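You operate a simulated robot arm through the tools that you are given. There is no shell and no other tool. Be economical: measure what you need, move in short steps, check, and stop when the job is done.

You run a simulated robot arm. Do the job below in one go: nothing can be reset, and whatever is moved stays where it is left.

JOB
Set the moulder going: gap 4, pressure 4, duster open, tray out.
Fine: press start last, once.

Only the result counts: the job must be done as asked and must still hold three seconds after the hand-in. Knocking over, shifting, dropping, spilling or breaking anything else fails it.

ROBOT AND FRAMES
A 6-joint arm with a two-finger parallel gripper, fixed in place. Base frame: the origin is at the foot of the arm, x ahead of it, y to its left, z up. Readings come in m, degrees, newtons and seconds.
With the tool pointing down near the work surface it reaches from about 0.22 to 0.66 m from the base axis. Its first joint turns from -66.0 to 66.0 degrees. Payload 2.9 kg.
The TCP is the grasp point between the finger pads, 0.03 m short of the fingertips. In the tool frame z runs along the fingers and y along their closing line. Largest opening 0.11 m; finger width 0.02, thickness 0.01; the body of the gripper, 0.048 by 0.112 m, starts 0.055 m behind the TCP.
Orientation is told as [roll, pitch, yaw] about the base's x, y, z axes, in that order, counted from this pose: with the fingers straight down and closing along the base's y, the tool's x points along the base's -x, its y along +y and its z along -z.

CONTROLS
- The arm moves only by the tool apply_moves. Its argument "plan" is a list of rows, each a list of 7 numbers: the closure, from 0 (fully open) to 1 (shut), then the shift along the tool's x, y, z in m, then the turn, a rotation vector about the tool's x, y, z in degrees. In form: [[hand, tx, ty, tz, wx, wy, wz], ...]. A call has 1 to 8 rows; each row shifts and turns the commanded pose from where the row before left it, along the tool's axes as they then stand. A row lasts 0.2 s, in which the tool goes at most 0.05 m and 8.6 degrees; a call with a longer step from one row to the next is refused whole, and so is a gripper value outside its range. Where a pose cannot be reached the arm comes as near as it can. A force on the tool above 80 N (or 10 N above the force at the start of the call, whichever is more), or a blocked arm, ends the call early, and 0.2 s more pass. Each finger travels about 0.108 m/s and halts on what it meets, pressing with about 27 N; the grip force reading is that of the motor and also rises with nothing between the fingers. The clock runs only during rows and for 0.2 s after the last one: add rows that do not move to give the fingers time. It gives the time, the measured TCP pose, the force on the tool (base axes), the opening and the grip force at its end, in the units of the frame above (readings bear some noise), and new pictures: "show" is both (left out), scene, wrist or none.
- Cameras (640 x 400 px; columns grow to the right, rows downward): "scene" is fixed at [0.0976, 0.4481, 1.3987]; the picture's right is [-0.55, -0.83, 0.00], its down [-0.35, 0.23, -0.91] and it looks along [0.75, -0.50, -0.42] (base axes); focal length 214 px, centre (320, 200). "wrist" rides on the gripper at [0.072, 0.017, -0.103] in the tool frame; the picture's right is [-0.23, 0.97, 0.00], its down [-0.76, -0.18, -0.62] and it looks along [-0.61, -0.14, 0.78] (tool axes); focal length 222 px, centre (320, 200). There is no depth. A picture from a camera that has moved, and an enlarged one, comes with that camera's place and axes in the base frame and with its lens.
- close_up(camera, box): a new picture of the part [left, top, right, bottom] of that camera's present view, enlarged. No time passes.
- hand_in(): hands the job in; it is judged then, once.

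Go step by step. Nothing tells you positions but the pictures and the camera data: compare them with the known pose of the tool, close in by small moves and look again before you grip or let go. The budget is 120 turns and 200 pictures, counting those below and the enlarged ones. Unless the task says otherwise, let go and move clear before handing in, and close with one line.

The tools are called after ">>>" as a command line: name --pt "numbers of a row" for each row, then --argument value for the rest, lists and objects as JSON in quotes. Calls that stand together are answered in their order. apply_moves: Moves the arm, as the interface text tells. Its arguments: {"type":"object","properties":{"plan":{"type":"array","items":{"type":"array","items":{"type":"number"}}},"show":{"type":"string","enum":["both","scene","wrist","none"]}},"required":["plan"]} The other tools are called the same way: close_up (camera, box) takes an enlarged picture of a part of a camera's view; hand_in () hands the job in.

At the start:

```text
time: 0.0
ee_pos: [0.3125, 0.0603, 1.3703]
tool_rot: [0.0, -0.1, -0.1]
wrist_force: [0.1, 0.0, 0.1]
opening: 0.11
finger_force: 0.1
```

scene: 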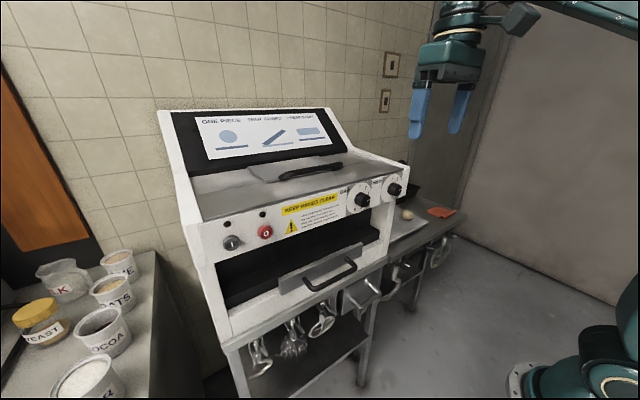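
wrist: 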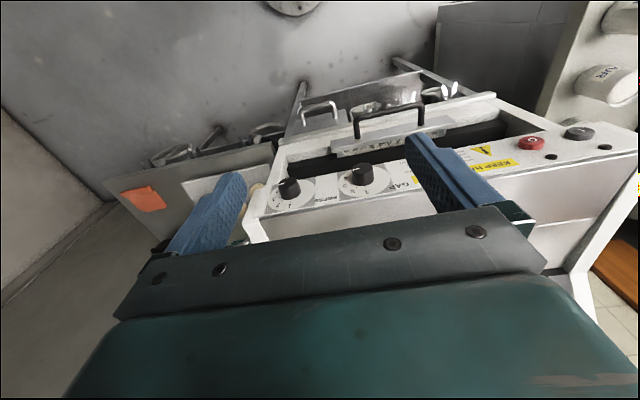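

I see a moulder with two dials, two buttons (a dark one and a red one), a black handle on its top slot and a tray with a handle. I'll take close-ups to read the labels.

>>> close_up --camera "scene" --box '[180, 170, 420, 320]'

>>> close_up --camera "scene" --box '[330, 170, 420, 226]'

>>> close_up --camera "scene" --box '[160, 100, 352, 220]'

>>> close_up --camera "wrist" --box '[240, 80, 640, 240]'

>>> close_up --camera "wrist" --box '[250, 140, 430, 250]'

```text
2.67 times, centred on (300, 245) of scene
camera zoom: at [0.0976, 0.4481, 1.3987], right [-0.55, -0.83, 0.0], down [-0.35, 0.23, -0.91], along [0.75, -0.5, -0.42], focal length 572 px, centre (373, 80)
```

zoom: 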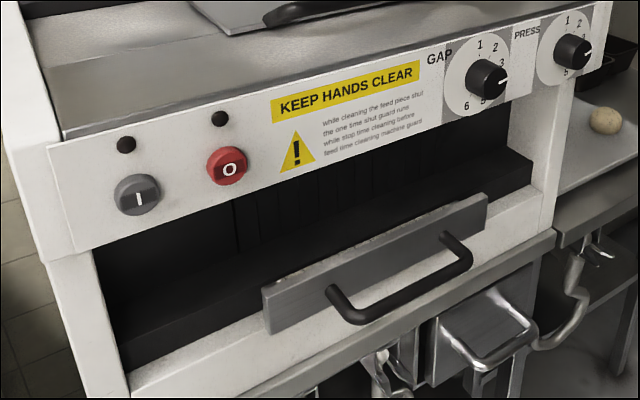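

```text
7.11 times, centred on (375, 198) of scene
camera zoom: at [0.0976, 0.4481, 1.3987], right [-0.55, -0.83, 0.0], down [-0.35, 0.23, -0.91], along [0.75, -0.5, -0.42], focal length 1525 px, centre (-71, 214)
```

zoom: 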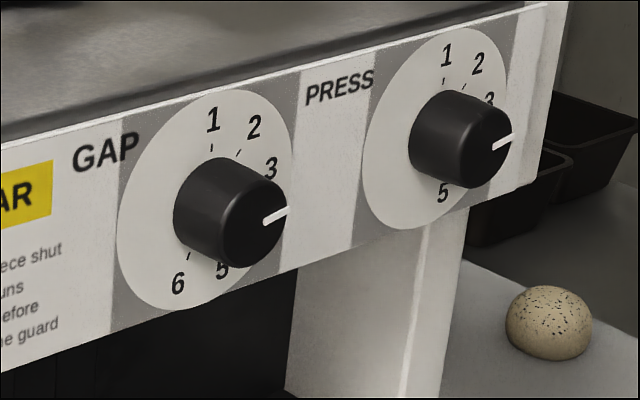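

```text
3.33 times, centred on (256, 160) of scene
camera zoom: at [0.0976, 0.4481, 1.3987], right [-0.55, -0.83, 0.0], down [-0.35, 0.23, -0.91], along [0.75, -0.5, -0.42], focal length 715 px, centre (533, 333)
```

zoom: 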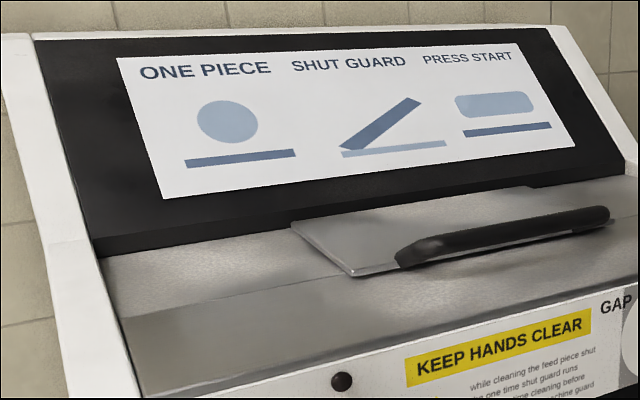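

```text
1.60 times, centred on (440, 160) of wrist
camera zoom: at [0.2383, 0.0781, 1.4717], right [0.23, 0.97, 0.0], down [0.76, -0.18, 0.62], along [0.61, -0.14, -0.78], focal length 355 px, centre (128, 264)
```

zoom: 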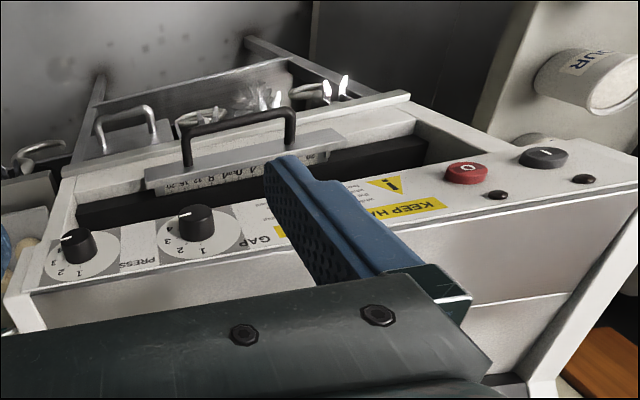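

```text
3.56 times, centred on (340, 195) of wrist
camera zoom: at [0.2383, 0.0781, 1.4717], right [0.23, 0.97, 0.0], down [0.76, -0.18, 0.62], along [0.61, -0.14, -0.78], focal length 790 px, centre (249, 218)
```

zoom: 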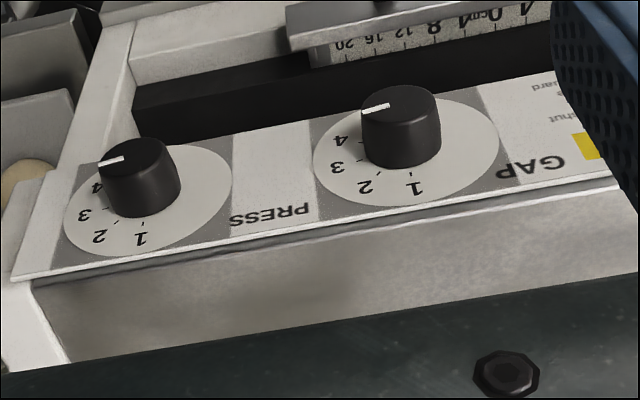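

The knobs come out near (0.43, 0.10, 1.18) and (0.43, −0.02, 1.18), with start near (0.44, 0.41, 1.17) and the tray handle near (0.42, 0.19, 0.975). Next I'll raise the camera and move it back to find the duster.

>>> close_up --camera "scene" --box '[240, 140, 352, 210]'

>>> close_up --camera "scene" --box '[270, 230, 400, 311]'

>>> apply_moves --pt "0 0 0.04 -0.03 0 0 0" --pt "0 0 0.04 -0.03 0 8 0" --pt "0 0 0.04 0 0 8 0" --pt "0 0 0 0 0 8 0"

```text
5.71 times, centred on (296, 175) of scene
camera zoom: at [0.0976, 0.4481, 1.3987], right [-0.55, -0.83, 0.0], down [-0.35, 0.23, -0.91], along [0.75, -0.5, -0.42], focal length 1226 px, centre (457, 343)
```

zoom: 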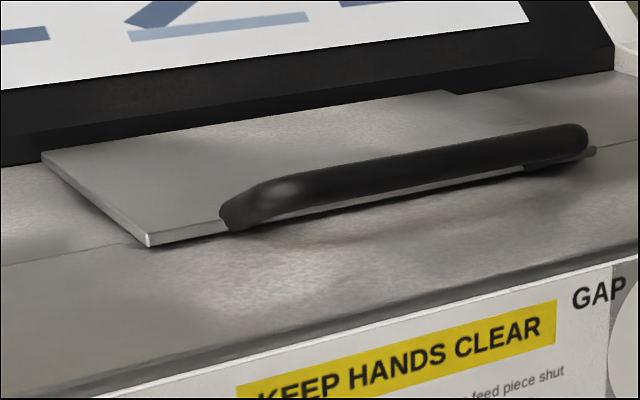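

```text
4.92 times, centred on (335, 270) of scene
camera zoom: at [0.0976, 0.4481, 1.3987], right [-0.55, -0.83, 0.0], down [-0.35, 0.23, -0.91], along [0.75, -0.5, -0.42], focal length 1056 px, centre (246, -147)
```

zoom: 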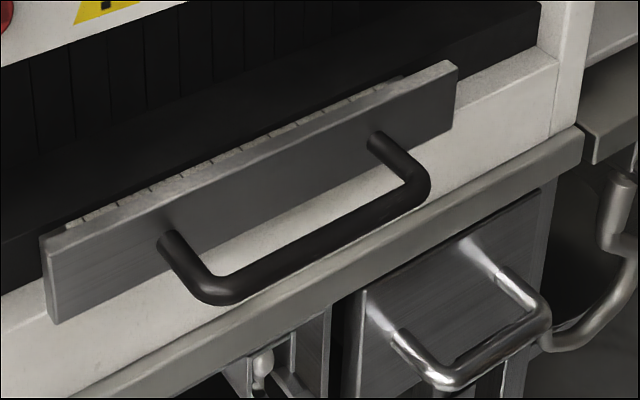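

```text
time: 1.0
ee_pos: [0.2793, 0.1701, 1.2719]
tool_rot: [0.0, 23.8, -0.2]
wrist_force: [0.4, 0.1, -0.7]
opening: 0.1102
finger_force: 0.0
out of reach, approached as far as the arm can: row 1, 2, 3, 4
camera wrist: at [0.2541, 0.1882, 1.3927], right [0.21, 0.97, -0.09], down [0.95, -0.18, 0.26], along [0.24, -0.14, -0.96], focal length 222 px, centre (320, 200)
```

scene: 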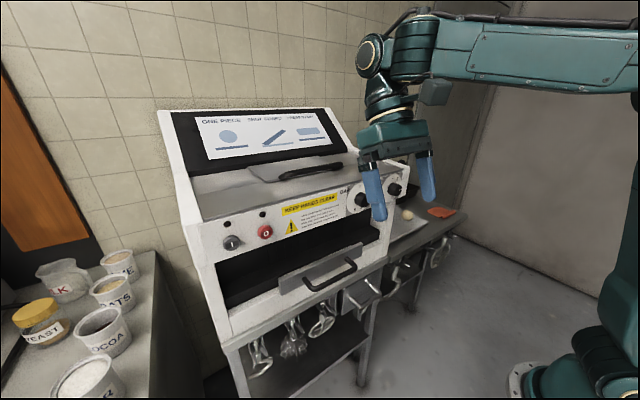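
wrist: 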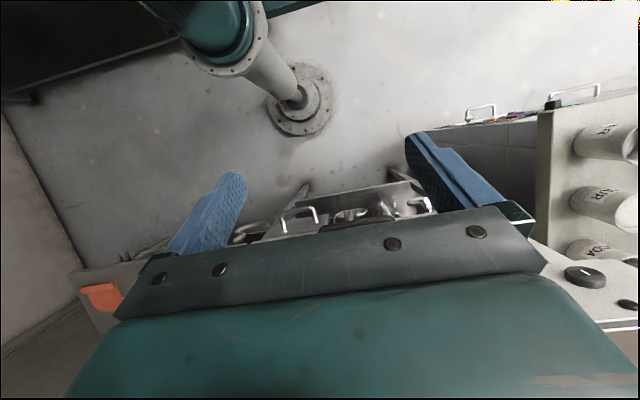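

Tilting that way turns the fingers toward the base, and the upper reach is limited. I'll tilt the other way and go forward to see the top deck.

>>> apply_moves --pt "0 0 0 -0.03 0 -8.5 0" --pt "0 0 0 -0.03 0 -8.5 0" --pt "0 0 0 -0.03 0 -8.5 0" --pt "0 0 0 0 0 -8.5 0" --pt "0 0 0 0 0 -8.5 0" --pt "0 0 0 0 0 -8.5 0"

```text
time: 2.4
ee_pos: [0.3061, 0.1758, 1.3844]
tool_rot: [0.5, -26.8, -1.5]
wrist_force: [-1.4, 0.1, -1.3]
opening: 0.1098
finger_force: 0.2
out of reach, approached as far as the arm can: row 6
camera wrist: at [0.1949, 0.1955, 1.443], right [0.22, 0.97, 0.11], down [0.4, -0.19, 0.9], along [0.89, -0.16, -0.43], focal length 222 px, centre (320, 200)
```

scene: 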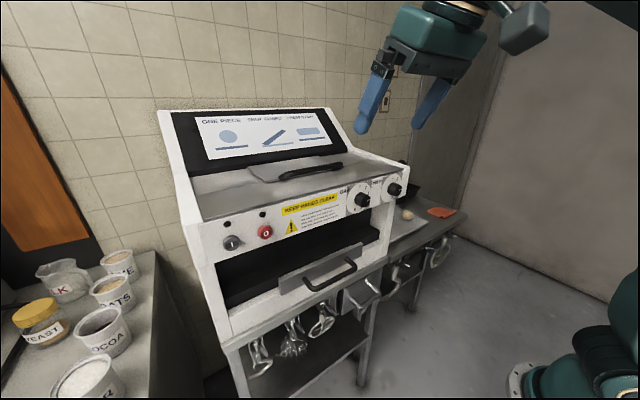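
wrist: 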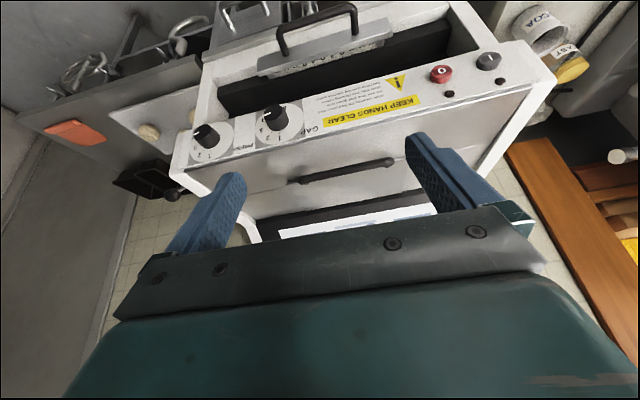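

A black lever or knob shows on the machine's far (−y) side. I'll take a closer look.

>>> close_up --camera "wrist" --box '[100, 130, 260, 230]'

>>> close_up --camera "wrist" --box '[240, 120, 440, 245]'

>>> close_up --camera "scene" --box '[370, 140, 470, 260]'

```text
4.00 times, centred on (180, 180) of wrist
camera zoom: at [0.1949, 0.1955, 1.443], right [0.22, 0.97, 0.11], down [0.4, -0.19, 0.9], along [0.89, -0.16, -0.43], focal length 888 px, centre (880, 280)
```

zoom: 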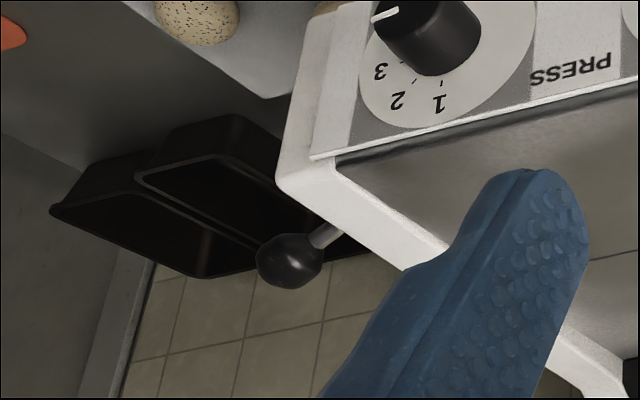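

```text
3.20 times, centred on (340, 182) of wrist
camera zoom: at [0.1949, 0.1955, 1.443], right [0.22, 0.97, 0.11], down [0.4, -0.19, 0.9], along [0.89, -0.16, -0.43], focal length 711 px, centre (256, 256)
```

zoom: 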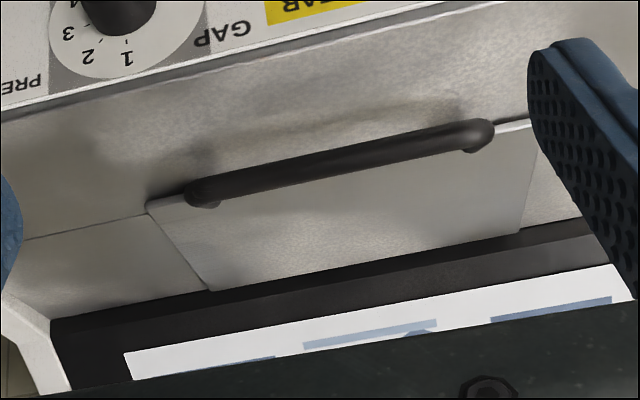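

```text
3.33 times, centred on (420, 200) of scene
camera zoom: at [0.0975, 0.4481, 1.3987], right [-0.55, -0.83, 0.0], down [-0.35, 0.23, -0.91], along [0.75, -0.5, -0.42], focal length 715 px, centre (-13, 200)
```

zoom: 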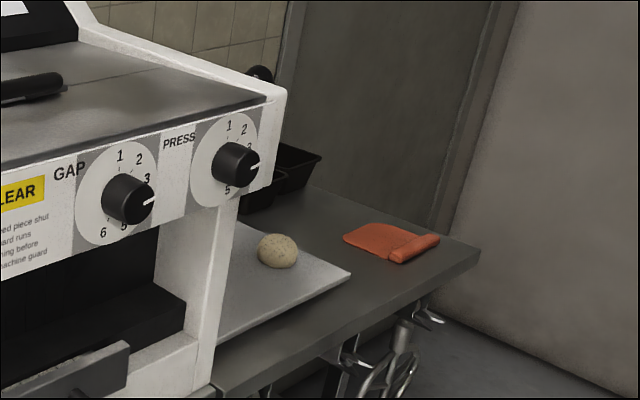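

A lever with a black ball sits on the machine's right side near (0.53, −0.17, 1.21), and is probably the duster. The top flap looks like the guard, and it is shut. I'll move to the −y side to look at the lever.

>>> apply_moves --pt "0 0.006 -0.046 0.013 0 0 0" --pt "0 0.006 -0.046 0.013 0 0 0" --pt "0 0.006 -0.046 0.013 0 0 0" --pt "0 0.006 -0.046 0.013 0 0 0" --pt "0 0.006 -0.046 0.013 0 0 0" --pt "0 0.006 -0.046 0.013 0 0 0" --pt "0 0.006 -0.046 0.013 0 0 0" --pt "0 0.006 -0.046 0.013 0 0 0"

```text
time: 4.2
ee_pos: [0.3113, -0.1908, 1.3193]
tool_rot: [0.1, -27.0, 0.0]
wrist_force: [0.1, -0.1, 0.6]
opening: 0.1103
finger_force: 0.0
out of reach, approached as far as the arm can: row 1, 2, 3, 4
camera wrist: at [0.1996, -0.1735, 1.3769], right [0.2, 0.97, 0.1], down [0.39, -0.18, 0.9], along [0.9, -0.14, -0.42], focal length 222 px, centre (320, 200)
```

scene: 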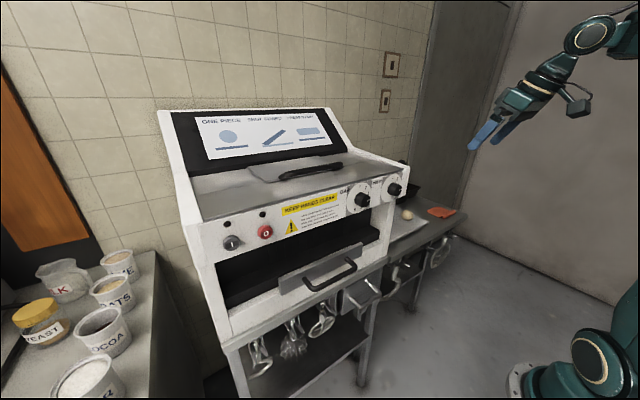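
wrist: 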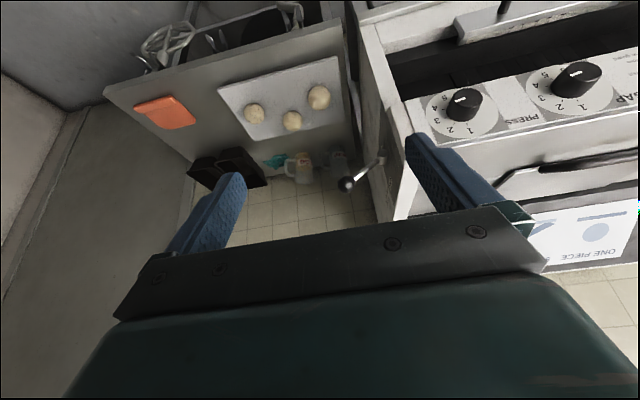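

>>> close_up --camera "wrist" --box '[260, 100, 420, 200]'

>>> close_up --camera "wrist" --box '[410, 50, 640, 194]'

```text
4.00 times, centred on (340, 150) of wrist
camera zoom: at [0.1996, -0.1735, 1.3769], right [0.2, 0.97, 0.1], down [0.39, -0.18, 0.9], along [0.9, -0.14, -0.42], focal length 888 px, centre (240, 400)
```

zoom: 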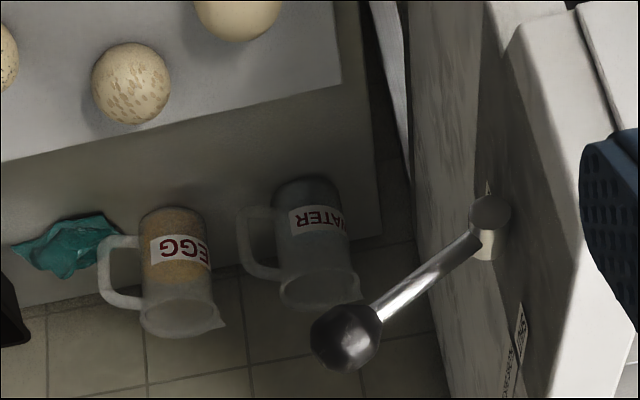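

```text
2.78 times, centred on (525, 122) of wrist
camera zoom: at [0.1996, -0.1735, 1.3769], right [0.2, 0.97, 0.1], down [0.39, -0.18, 0.9], along [0.9, -0.14, -0.42], focal length 617 px, centre (-249, 417)
```

zoom: 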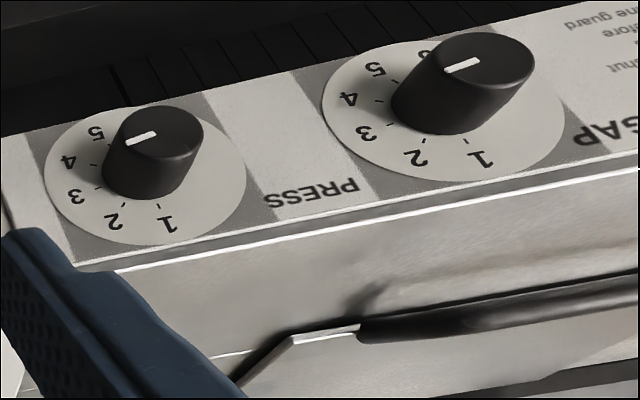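

Both dials seem to point at 3. I'll go round further to see the label beside the side lever.

>>> close_up --camera "wrist" --box '[365, 140, 413, 210]'

>>> apply_moves --pt "0 0 -0.04 0.025 0 0 0" --pt "0 0 -0.04 0.025 0 0 8" --pt "0 0 -0.04 0.02 0 0 8" --pt "0 0 -0.02 0.02 0 0 8" --pt "0 0 0 0.02 0 0 8" --pt "0 0 0 0.02 0 0 0"

```text
5.71 times, centred on (389, 175) of wrist
camera zoom: at [0.1996, -0.1735, 1.3769], right [0.2, 0.97, 0.1], down [0.39, -0.18, 0.9], along [0.9, -0.14, -0.42], focal length 1269 px, centre (-74, 343)
```

zoom: 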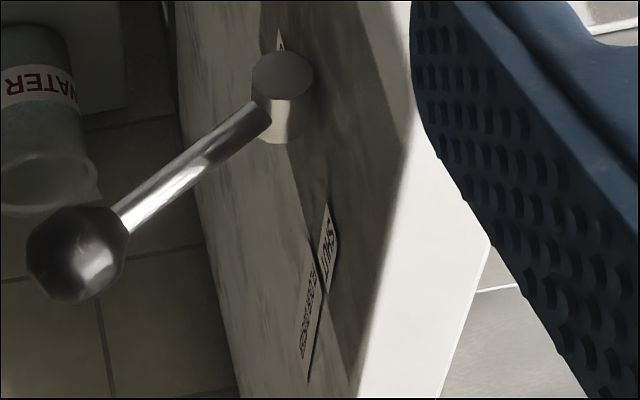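

```text
time: 5.6
ee_pos: [0.3606, -0.3285, 1.1981]
tool_rot: [15.1, -22.7, -35.2]
wrist_force: [-0.4, 0.3, -0.6]
opening: 0.1098
finger_force: 0.1
camera wrist: at [0.2663, -0.2758, 1.2643], right [0.63, 0.7, 0.32], down [0.21, -0.56, 0.81], along [0.75, -0.44, -0.5], focal length 222 px, centre (320, 200)
```

scene: 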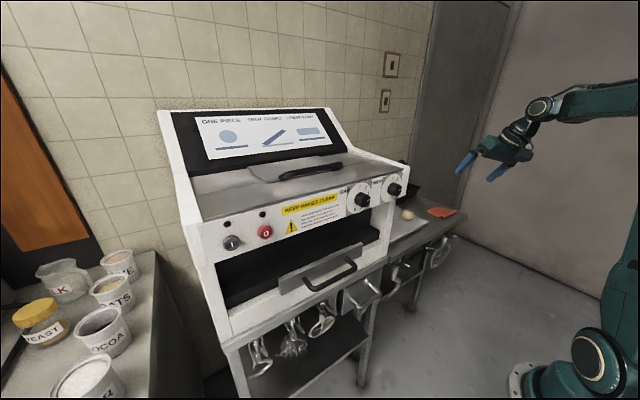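
wrist: 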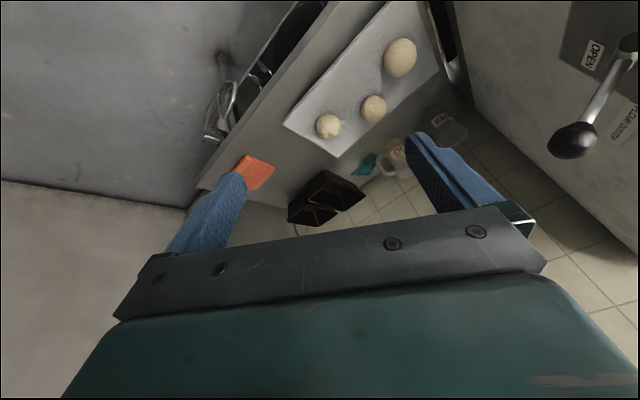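

I turned the wrong way, but the labels "FLOUR DUSTER", "OPEN" and "SHUT" are visible by the lever. Turning back toward the machine's side.

>>> apply_moves --pt "0 0 0 0 0 0 -8.5" --pt "0 0 0 0 0 0 -8.5" --pt "0 0 0 0 0 0 -8.5" --pt "0 0 0 0 0 0 -8.5" --pt "0 0 0 0 0 0 -8.5" --pt "0 0 0 0 0 0 -8.5" --show "wrist"

>>> close_up --camera "wrist" --box '[420, 0, 640, 140]'

```text
time: 7.0
ee_pos: [0.361, -0.3295, 1.1993]
tool_rot: [-9.5, -25.5, 21.3]
wrist_force: [0.4, 1.6, 0.1]
opening: 0.1101
finger_force: 0.0
camera wrist: at [0.2468, -0.337, 1.2554], right [-0.09, 0.99, -0.05], down [0.41, 0.08, 0.91], along [0.91, 0.06, -0.41], focal length 222 px, centre (320, 200)
```

wrist: 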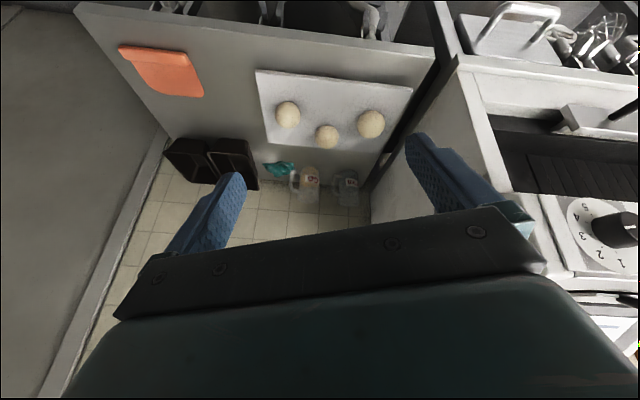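

```text
2.86 times, centred on (530, 70) of wrist
camera zoom: at [0.2468, -0.337, 1.2554], right [-0.09, 0.99, -0.05], down [0.41, 0.08, 0.91], along [0.91, 0.06, -0.41], focal length 635 px, centre (-280, 571)
```

zoom: 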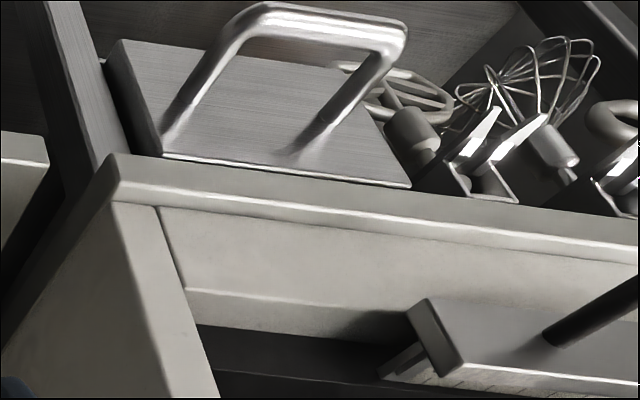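

The finger hides the lever. I'll tilt up and yaw a bit more to bring it into the clear upper half.

>>> apply_moves --pt "0 0 0 0 0 -8 0" --pt "0 0 0 0 0 -8 0" --pt "0 0 0 0 0 -8 0" --pt "0 0 -0.02 0 -4.5 0 -6" --pt "0 0 -0.02 -0.03 -4.5 0 -6" --pt "0 0 0 -0.03 -4.5 0 -6" --show "wrist"

```text
time: 8.4
ee_pos: [0.3982, -0.3301, 1.2219]
tool_rot: [-18.4, -44.1, 52.3]
wrist_force: [1.0, 0.8, 0.2]
opening: 0.1098
finger_force: 0.1
out of reach, approached as far as the arm can: row 3, 4, 5, 6
camera wrist: at [0.2874, -0.3923, 1.2359], right [-0.5, 0.86, -0.06], down [0.04, 0.09, 0.99], along [0.87, 0.5, -0.08], focal length 222 px, centre (320, 200)
```

wrist: 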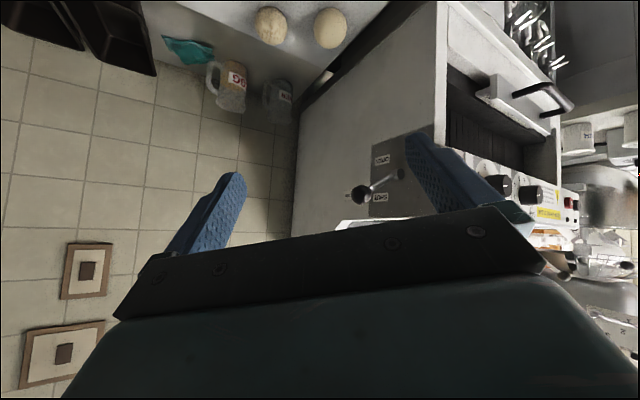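

>>> close_up --camera "wrist" --box '[320, 130, 432, 220]'

>>> close_up --camera "wrist" --box '[430, 0, 640, 230]'

```text
4.44 times, centred on (376, 175) of wrist
camera zoom: at [0.2874, -0.3923, 1.2359], right [-0.5, 0.86, -0.06], down [0.04, 0.09, 0.99], along [0.87, 0.5, -0.08], focal length 987 px, centre (71, 311)
```

zoom: 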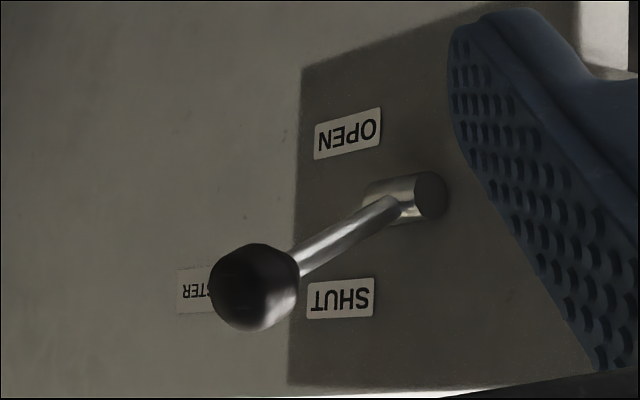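

```text
1.74 times, centred on (535, 115) of wrist
camera zoom: at [0.2874, -0.3923, 1.2359], right [-0.5, 0.86, -0.06], down [0.04, 0.09, 0.99], along [0.87, 0.5, -0.08], focal length 386 px, centre (-54, 348)
```

zoom: 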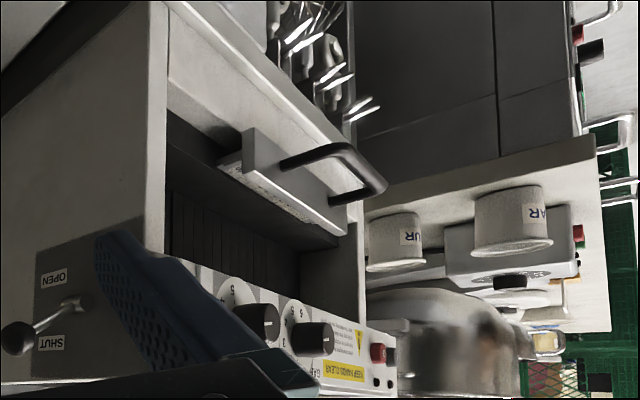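

SHUT is above and OPEN below. The lever hinges on an x-axis boss at about (0.53, −0.11, 1.158), with its ball up at (0.538, −0.179, 1.20), so pushing the ball down opens the duster. I'll straighten the tool first.

>>> apply_moves --pt "0 0 0 0 4.5 0 6" --pt "0 0 0 0 4.5 0 6" --pt "0 0 0 0 4.5 0 6" --pt "0 0 0 0 0 8 0" --pt "0 0 0 0 0 8 0" --pt "0.5 0 0 0 0 8 0" --pt "1 0 0 0 0 0 8.5" --pt "1 0 0 0 0 0 8.5" --show "none"

```text
time: 10.2
ee_pos: [0.3975, -0.33, 1.2198]
tool_rot: [-1.0, -27.1, 2.2]
wrist_force: [-0.9, -0.1, 0.0]
opening: 0.0
finger_force: 26.6
```

>>> apply_moves --pt "1 0 0 -0.02 0 8.5 0" --pt "1 0 0 -0.02 0 8.5 0" --pt "1 0 0 -0.02 0 8.5 0" --pt "1 0 0 -0.02 0 1.5 0" --pt "1 -0.04 0 0 0 0 2" --pt "1 -0.04 0 0 0 0 0" --pt "1 -0.04 0 0 0 0 0" --show "scene"

```text
time: 11.8
ee_pos: [0.4421, -0.3608, 1.2665]
tool_rot: [-2.9, -7.4, 0.1]
wrist_force: [0.2, -0.2, -1.0]
opening: 0.0001
finger_force: 27.2
out of reach, approached as far as the arm can: row 2, 3, 4, 5, 7
```

scene: 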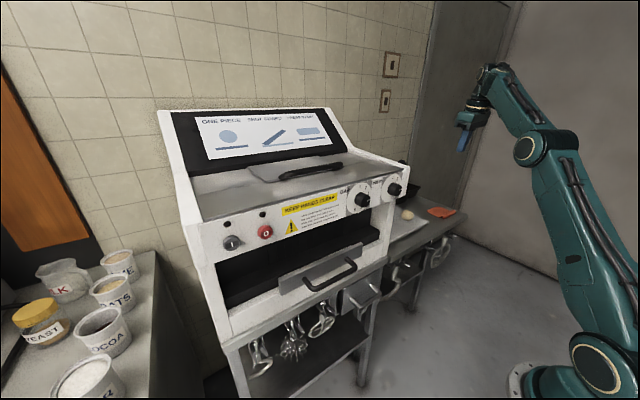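

Pointing straight down can't reach this high and far out, so I'll come in with the fingers tilted forward instead.

>>> apply_moves --pt "1 0 0 0 0 -8.5 0" --pt "1 0 0 0 0 -8.5 0" --pt "1 0 0 0 0 -8.5 0" --pt "1 0 0 0 0 -8.5 0" --pt "1 0 0.03 0 0 -8.5 0" --pt "1 0 0.03 0 0 -8.5 0" --pt "1 0 0.03 0 0 -8.5 0" --pt "1 0 0.03 0 0 -8.5 0"

```text
time: 13.6
ee_pos: [0.4594, -0.3805, 1.2877]
tool_rot: [-4.0, -38.7, 2.0]
wrist_force: [-0.6, 0.1, -0.3]
opening: 0.0002
finger_force: 27.0
out of reach, approached as far as the arm can: row 3, 4, 5, 6, 7, 8
camera wrist: at [0.3379, -0.3608, 1.3209], right [0.18, 0.98, 0.09], down [0.2, -0.13, 0.97], along [0.96, -0.16, -0.22], focal length 222 px, centre (320, 200)
```

scene: 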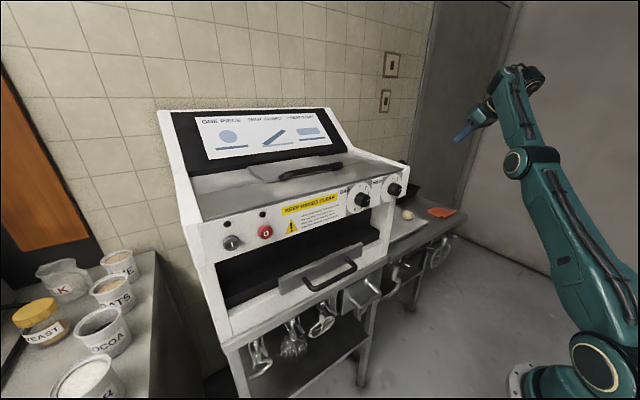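
wrist: 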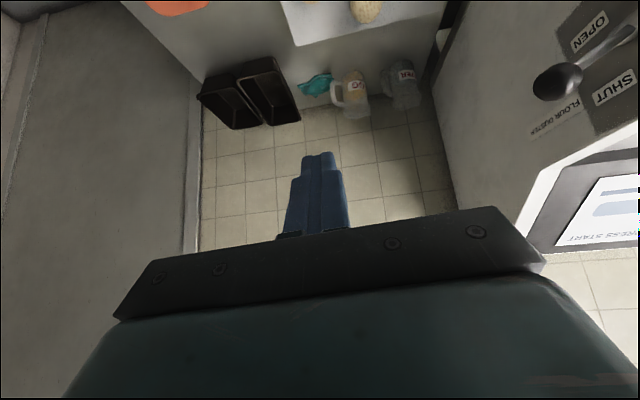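

>>> apply_moves --pt "1 0 0 0 0 0 0" --pt "1 0 0 0 0 0 0" --show "none"

```text
time: 14.2
ee_pos: [0.4602, -0.3819, 1.2883]
tool_rot: [-3.9, -38.9, 2.0]
wrist_force: [0.1, -0.4, 0.0]
opening: 0.0
finger_force: 26.6
```

Reaching far and high with a steep tool is the limit. I'll pull back and lower, then tilt toward horizontal.

>>> apply_moves --pt "1 0.038 0.025 0.008 0 0 0" --pt "1 0.038 0.025 0.008 0 0 0" --pt "1 0.038 0.025 0.008 0 0 0" --pt "1 0.038 0.025 0.008 0 -8.5 0" --pt "1 0 0 0 0 -8.5 0" --pt "1 0 0 0 0 -8.5 0" --pt "1 0 0 0 0 -8.5 0" --pt "1 0 0 0 0 -8.5 0" --show "wrist"

```text
time: 16.0
ee_pos: [0.4599, -0.3845, 1.2836]
tool_rot: [-3.9, -38.7, 2.0]
wrist_force: [0.6, 0.2, -0.4]
opening: 0.0002
finger_force: 27.2
out of reach, approached as far as the arm can: row 1, 2, 3, 4, 5, 6, 7, 8
camera wrist: at [0.3382, -0.3648, 1.3162], right [0.18, 0.98, 0.09], down [0.2, -0.13, 0.97], along [0.96, -0.16, -0.22], focal length 222 px, centre (320, 200)
```

wrist: 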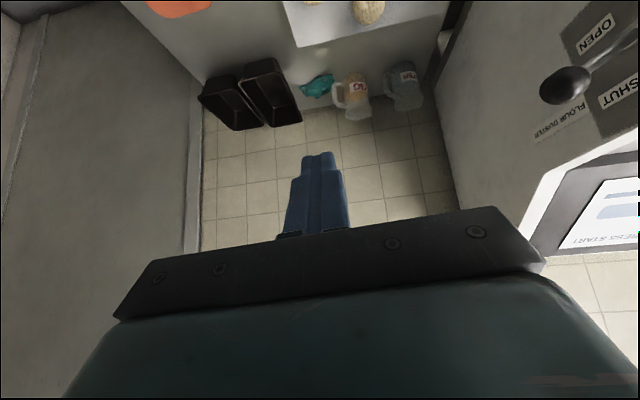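

The arm looks stuck near a joint limit, so I'll probe with small moves.

>>> apply_moves --pt "1 0 0 0 0 8.5 0" --pt "1 0 0 0 0 8.5 0" --pt "1 0 0 0 0 8.5 0" --show "none"

>>> apply_moves --pt "1 0.04 0 0 0 0 0" --pt "1 0.04 0 0 0 0 0" --show "scene"

```text
time: 16.8
ee_pos: [0.4371, -0.3813, 1.2727]
tool_rot: [-3.2, -13.2, 0.3]
wrist_force: [0.2, -0.5, -0.5]
opening: 0.0001
finger_force: 26.9
out of reach, approached as far as the arm can: row 2, 3
```

```text
time: 17.4
ee_pos: [0.3574, -0.381, 1.2545]
tool_rot: [-3.2, -13.2, 0.3]
wrist_force: [-0.2, 0.1, -0.5]
opening: 0.0003
finger_force: 27.3
```

scene: 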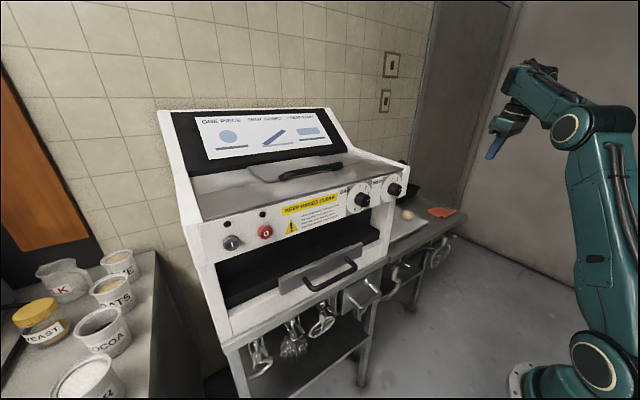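

>>> apply_moves --pt "1 0.006 0.038 0.025 0 0 0" --pt "1 0.006 0.038 0.025 0 0 0" --pt "1 0.006 0.038 0.025 0 0 0" --pt "1 0.006 0.038 0.025 0 0 0" --pt "1 0 0 0 0 -8.5 0" --pt "1 0 0 0 0 -8.5 0" --pt "1 0 0 0 0 -8.5 0" --pt "1 0 0 0 0 -8.5 0" --show "none"

>>> apply_moves --pt "1 0 0 0 0 -8.5 0" --pt "1 0 0 0 0 -8.5 0" --pt "1 0 0 0 0 -8.5 0" --pt "1 0 0 0 0 -8.5 0" --show "both"

```text
time: 19.2
ee_pos: [0.4694, -0.3382, 1.3301]
tool_rot: [-4.1, -41.5, 2.3]
wrist_force: [1.1, -0.2, -0.2]
opening: 0.0
finger_force: 27.3
out of reach, approached as far as the arm can: row 1, 2, 3, 4, 5, 6, 7, 8
```

```text
time: 20.2
ee_pos: [0.4696, -0.3376, 1.3299]
tool_rot: [-4.0, -41.4, 2.3]
wrist_force: [-1.0, -0.2, -0.3]
opening: 0.0
finger_force: 26.5
out of reach, approached as far as the arm can: row 1, 2, 3, 4
camera wrist: at [0.3462, -0.3181, 1.3567], right [0.18, 0.98, 0.1], down [0.16, -0.13, 0.98], along [0.97, -0.16, -0.18], focal length 222 px, centre (320, 200)
```

scene: 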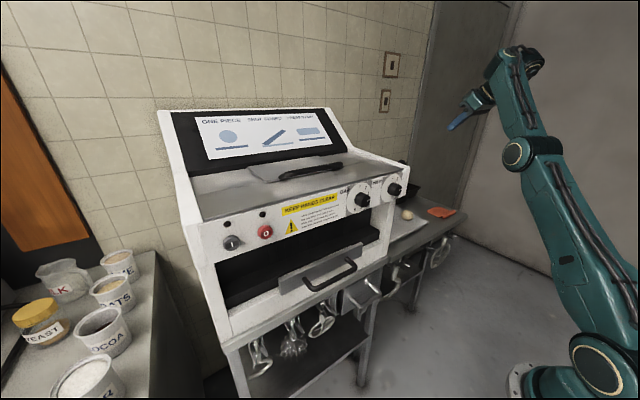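
wrist: 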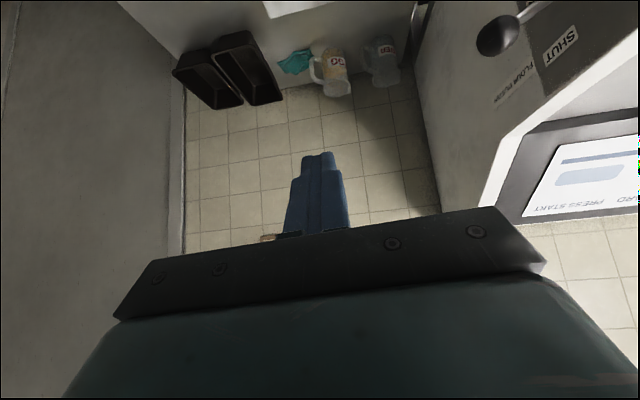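

The tilt seems limited when the arm is swung far to the side. I'll untilt and bring it back toward the middle before tilting in the arm's own plane.

>>> apply_moves --pt "1 0 0 0 0 8.5 0" --pt "1 0 0 0 0 8.5 0" --pt "1 0 0 0 0 8.5 0" --pt "1 0.03 0 0 0 0 0" --pt "1 0.03 0 0 0 0 0" --pt "1 0.03 0 0 0 0 0" --show "none"

>>> apply_moves --pt "1 0.0 0.03 0 0 0 0" --pt "1 0.0 0.03 0 0 0 0" --show "none"

>>> apply_moves --pt "1 0.0 0 0.03 0 0 0" --pt "1 0.0 0 0.03 0 0 0" --show "scene"

```text
time: 21.6
ee_pos: [0.3578, -0.3344, 1.2894]
tool_rot: [-3.1, -16.0, 0.5]
wrist_force: [-0.3, -0.4, 0.1]
opening: 0.0
finger_force: 27.6
out of reach, approached as far as the arm can: row 2
```

```text
time: 22.2
ee_pos: [0.362, -0.2785, 1.2951]
tool_rot: [-2.9, -15.7, 0.4]
wrist_force: [0.5, 0.0, -0.7]
opening: 0.0
finger_force: 26.8
out of reach, approached as far as the arm can: row 2
```

```text
time: 22.8
ee_pos: [0.3939, -0.2975, 1.2742]
tool_rot: [-2.9, -15.8, 0.5]
wrist_force: [0.3, -0.7, 0.2]
opening: 0.0
finger_force: 26.8
out of reach, approached as far as the arm can: row 1, 2
```

scene: 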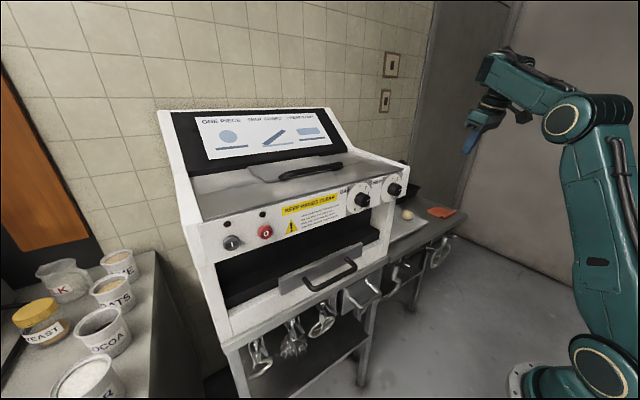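

>>> apply_moves --pt "1 0.03 0.03 0 0 8 0" --pt "1 0.02 0.04 0 0 8 0" --pt "1 0 0.04 0 0 0 0" --pt "1 0 0.04 0 0 0 0" --pt "1 0 0.04 0 0 0 0" --pt "1 0 0.04 0 0 0 0" --show "none"

>>> apply_moves --pt "1 0 0.03 0.03 0 0 0" --pt "1 0 0 0.04 0 0 0" --pt "1 0 0 0.04 0 0 0" --show "none"

>>> apply_moves --pt "1 0 0 0 0 -8.5 0" --pt "1 0 0 0 0 -8.5 0" --pt "1 0 0 0 0 -8.5 0" --pt "1 0 0 0 0 -8.5 0" --pt "1 0 0 0 0 -8.5 0" --show "scene"

```text
time: 24.2
ee_pos: [0.3457, -0.0637, 1.2458]
tool_rot: [-3.0, -0.2, -0.3]
wrist_force: [0.2, -0.5, 0.1]
opening: 0.0
finger_force: 26.4
out of reach, approached as far as the arm can: row 2, 3, 4, 5, 6
```

```text
time: 25.0
ee_pos: [0.3464, -0.0396, 1.1354]
tool_rot: [-3.0, 0.1, -0.5]
wrist_force: [-0.2, -0.9, -0.8]
opening: 0.0001
finger_force: 26.7
```

```text
time: 26.2
ee_pos: [0.3464, -0.0406, 1.1349]
tool_rot: [-4.1, -42.7, 2.3]
wrist_force: [0.2, -0.1, -0.1]
opening: 0.0001
finger_force: 27.1
```

scene: 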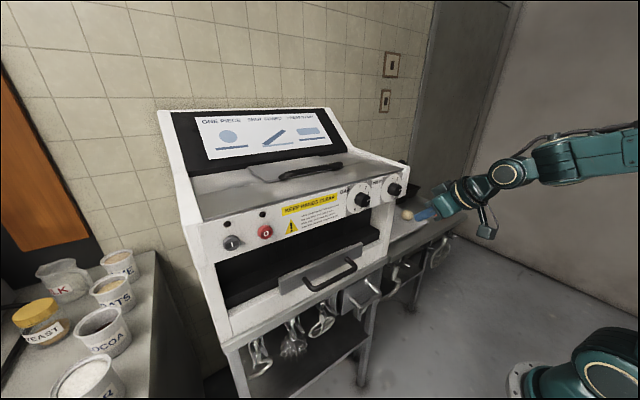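

Tilting works here. Continuing to horizontal.

>>> apply_moves --pt "1 0 0 0 0 -8.5 0" --pt "1 0 0 0 0 -8.5 0" --pt "1 0 0 0 0 -8.5 0" --pt "1 0 0 0 0 -8.5 0" --pt "1 0 0 0 0 -8.5 0" --pt "1 0 0 0 0 -4.5 0"

```text
time: 27.6
ee_pos: [0.4147, -0.0535, 1.1932]
tool_rot: [-81.2, -87.0, 80.8]
wrist_force: [-1.4, 0.4, 1.0]
opening: 0.0
finger_force: 27.3
out of reach, approached as far as the arm can: row 2, 3, 4, 5, 6
camera wrist: at [0.3101, -0.0384, 1.1193], right [0.01, 0.98, 0.18], down [-0.62, -0.13, 0.77], along [0.79, -0.12, 0.61], focal length 222 px, centre (320, 200)
```

scene: 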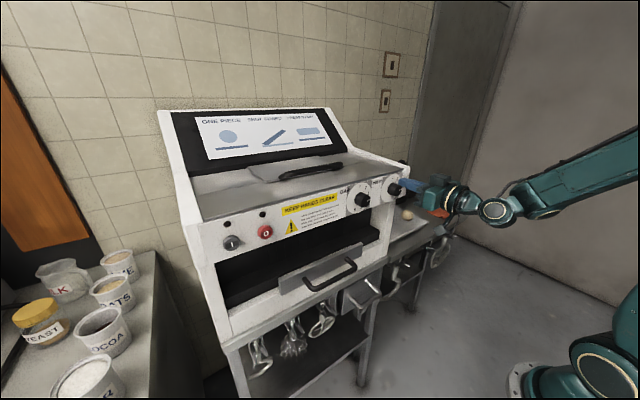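
wrist: 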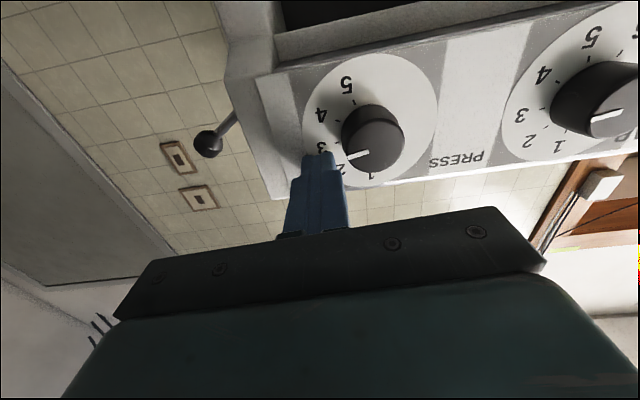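

The tool is horizontal now, with its tips just right of the PRESS knob. Moving right and up, clear of the panel, before going forward above the lever ball.

>>> apply_moves --pt "1 0 -0.03 0 0 0 0" --pt "1 0 -0.045 0 0 0 0" --pt "1 -0.025 -0.04 0 0 0 0" --pt "1 -0.035 -0.01 0 0 0 0"

```text
time: 28.6
ee_pos: [0.4142, -0.1758, 1.2586]
tool_rot: [-80.1, -87.1, 79.7]
wrist_force: [-0.2, 0.1, -0.3]
opening: 0.0002
finger_force: 26.6
camera wrist: at [0.31, -0.1602, 1.1854], right [0.01, 0.98, 0.18], down [-0.62, -0.13, 0.78], along [0.79, -0.12, 0.61], focal length 222 px, centre (320, 200)
```

scene: 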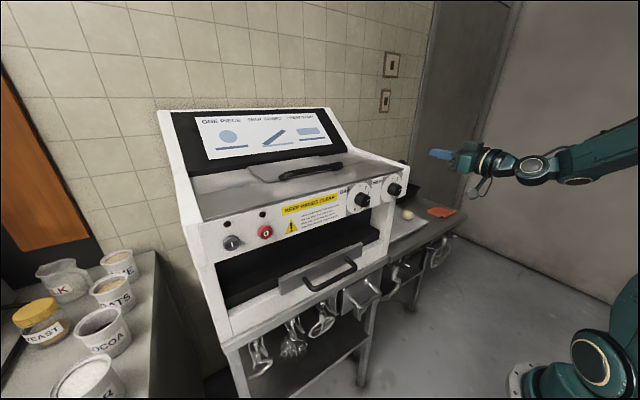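
wrist: 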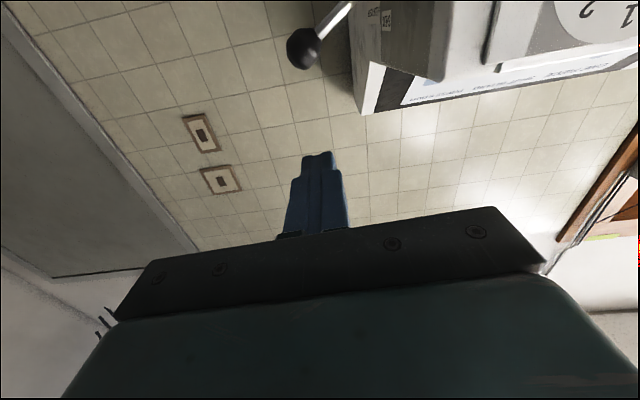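

>>> apply_moves --pt "1 0 0 0.045 0 0 0" --pt "1 0 0 0.045 0 0 0" --pt "1 0 -0.003 0.03 0 0 0"

```text
time: 29.4
ee_pos: [0.5361, -0.1792, 1.2594]
tool_rot: [-81.1, -87.0, 80.6]
wrist_force: [0.0, 0.5, 0.7]
opening: 0.0
finger_force: 26.5
camera wrist: at [0.431, -0.1635, 1.1851], right [0.01, 0.98, 0.18], down [-0.62, -0.13, 0.78], along [0.79, -0.12, 0.61], focal length 222 px, centre (320, 200)
```

scene: 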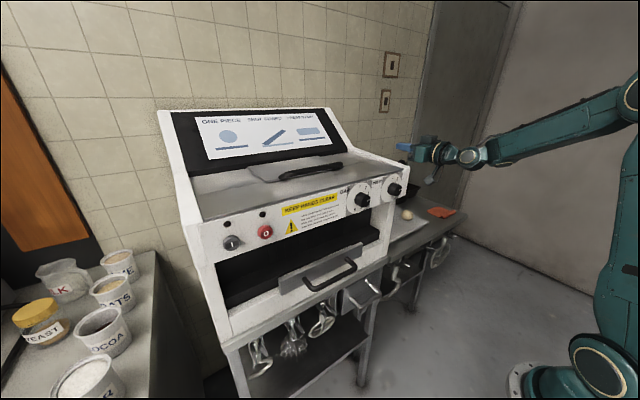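
wrist: 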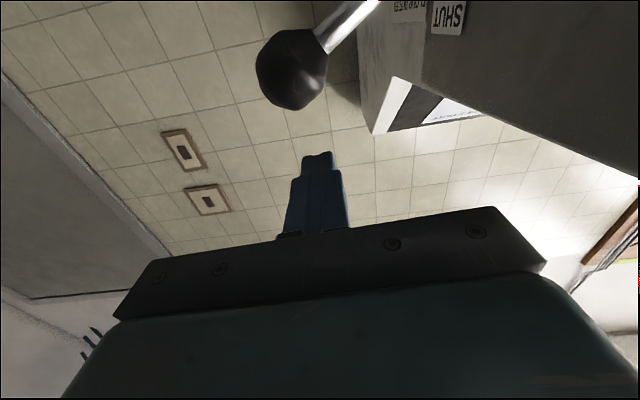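

>>> apply_moves --pt "1 0.015 0 0 0 0 0" --pt "1 0.015 0 0 0 0 0" --pt "1 0.015 0 0 0 0 0" --pt "1 0.015 0 0 0 0 0" --show "wrist"

```text
time: 30.4
ee_pos: [0.5346, -0.1812, 1.1961]
tool_rot: [-78.3, -87.2, 78.0]
wrist_force: [0.4, 0.2, 0.2]
opening: 0.0
finger_force: 26.8
camera wrist: at [0.4294, -0.1665, 1.1237], right [0.01, 0.98, 0.18], down [-0.62, -0.14, 0.78], along [0.79, -0.12, 0.61], focal length 222 px, centre (320, 200)
```

wrist: 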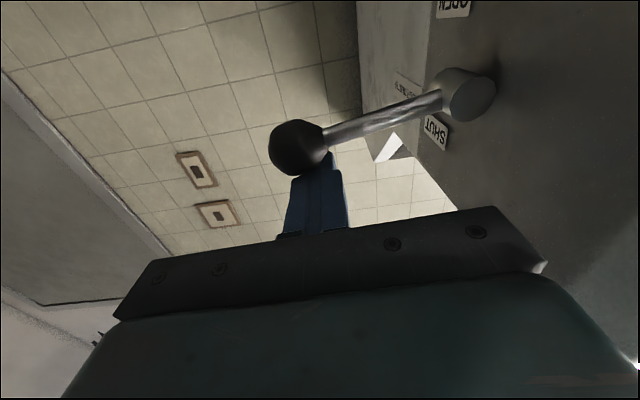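

The ball is moving down with almost no force. Continuing.

>>> apply_moves --pt "1 0.013 0 0 0 0 0" --pt "1 0.013 0 0 0 0 0" --pt "1 0.013 0 0 0 0 0" --show "wrist"

```text
time: 31.2
ee_pos: [0.5342, -0.184, 1.1591]
tool_rot: [-79.7, -87.0, 79.3]
wrist_force: [0.2, -0.5, 0.5]
opening: 0.0001
finger_force: 26.9
camera wrist: at [0.429, -0.1692, 1.0852], right [0.01, 0.98, 0.18], down [-0.62, -0.13, 0.78], along [0.79, -0.12, 0.61], focal length 222 px, centre (320, 200)
```

wrist: 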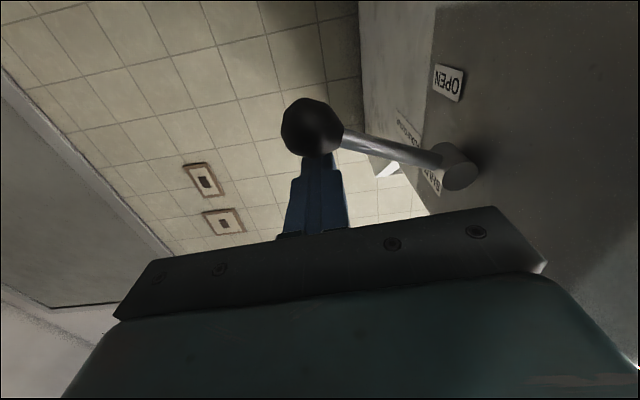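

>>> apply_moves --pt "1 0.01 0 0 0 0 0" --pt "1 0.008 0 0 0 0 0" --pt "1 0.006 0 0 0 0 0" --pt "1 0.005 0 0 0 0 0" --show "wrist"

```text
time: 32.2
ee_pos: [0.5323, -0.1847, 1.1431]
tool_rot: [-112.1, -86.6, 111.7]
wrist_force: [-10.7, 7.1, 56.4]
opening: 0.0001
finger_force: 26.7
camera wrist: at [0.4309, -0.17, 1.0665], right [0.0, 0.98, 0.17], down [-0.64, -0.13, 0.76], along [0.77, -0.11, 0.63], focal length 222 px, centre (320, 200)
```

wrist: 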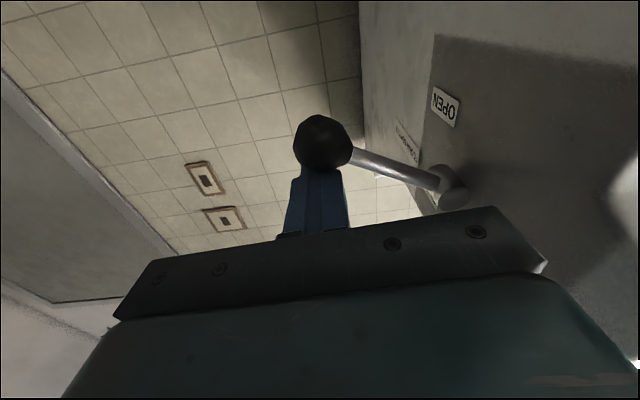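

A 56 N reaction means the lever is on its lower stop. Backing up to check that it stays.

>>> apply_moves --pt "1 -0.03 0 0 0 0 0" --pt "1 -0.04 0 0 0 0 0" --pt "1 -0.04 0 0 0 0 0" --show "none"

>>> apply_moves --pt "1 0 0 -0.045 0 0 0" --pt "1 0 0 -0.045 0 0 0" --pt "1 0 0 -0.035 0 0 0" --show "wrist"

```text
time: 33.0
ee_pos: [0.5352, -0.1804, 1.2387]
tool_rot: [-77.8, -86.9, 77.3]
wrist_force: [-0.1, -0.4, -1.2]
opening: 0.0
finger_force: 27.1
```

```text
time: 33.8
ee_pos: [0.4108, -0.179, 1.2405]
tool_rot: [-79.9, -87.0, 79.5]
wrist_force: [-0.1, -0.1, -0.8]
opening: 0.0002
finger_force: 27.4
camera wrist: at [0.3051, -0.1642, 1.1668], right [0.01, 0.98, 0.18], down [-0.62, -0.13, 0.78], along [0.79, -0.12, 0.61], focal length 222 px, centre (320, 200)
```

wrist: 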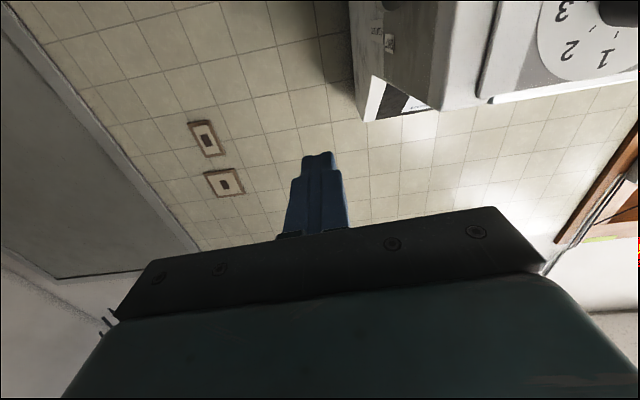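

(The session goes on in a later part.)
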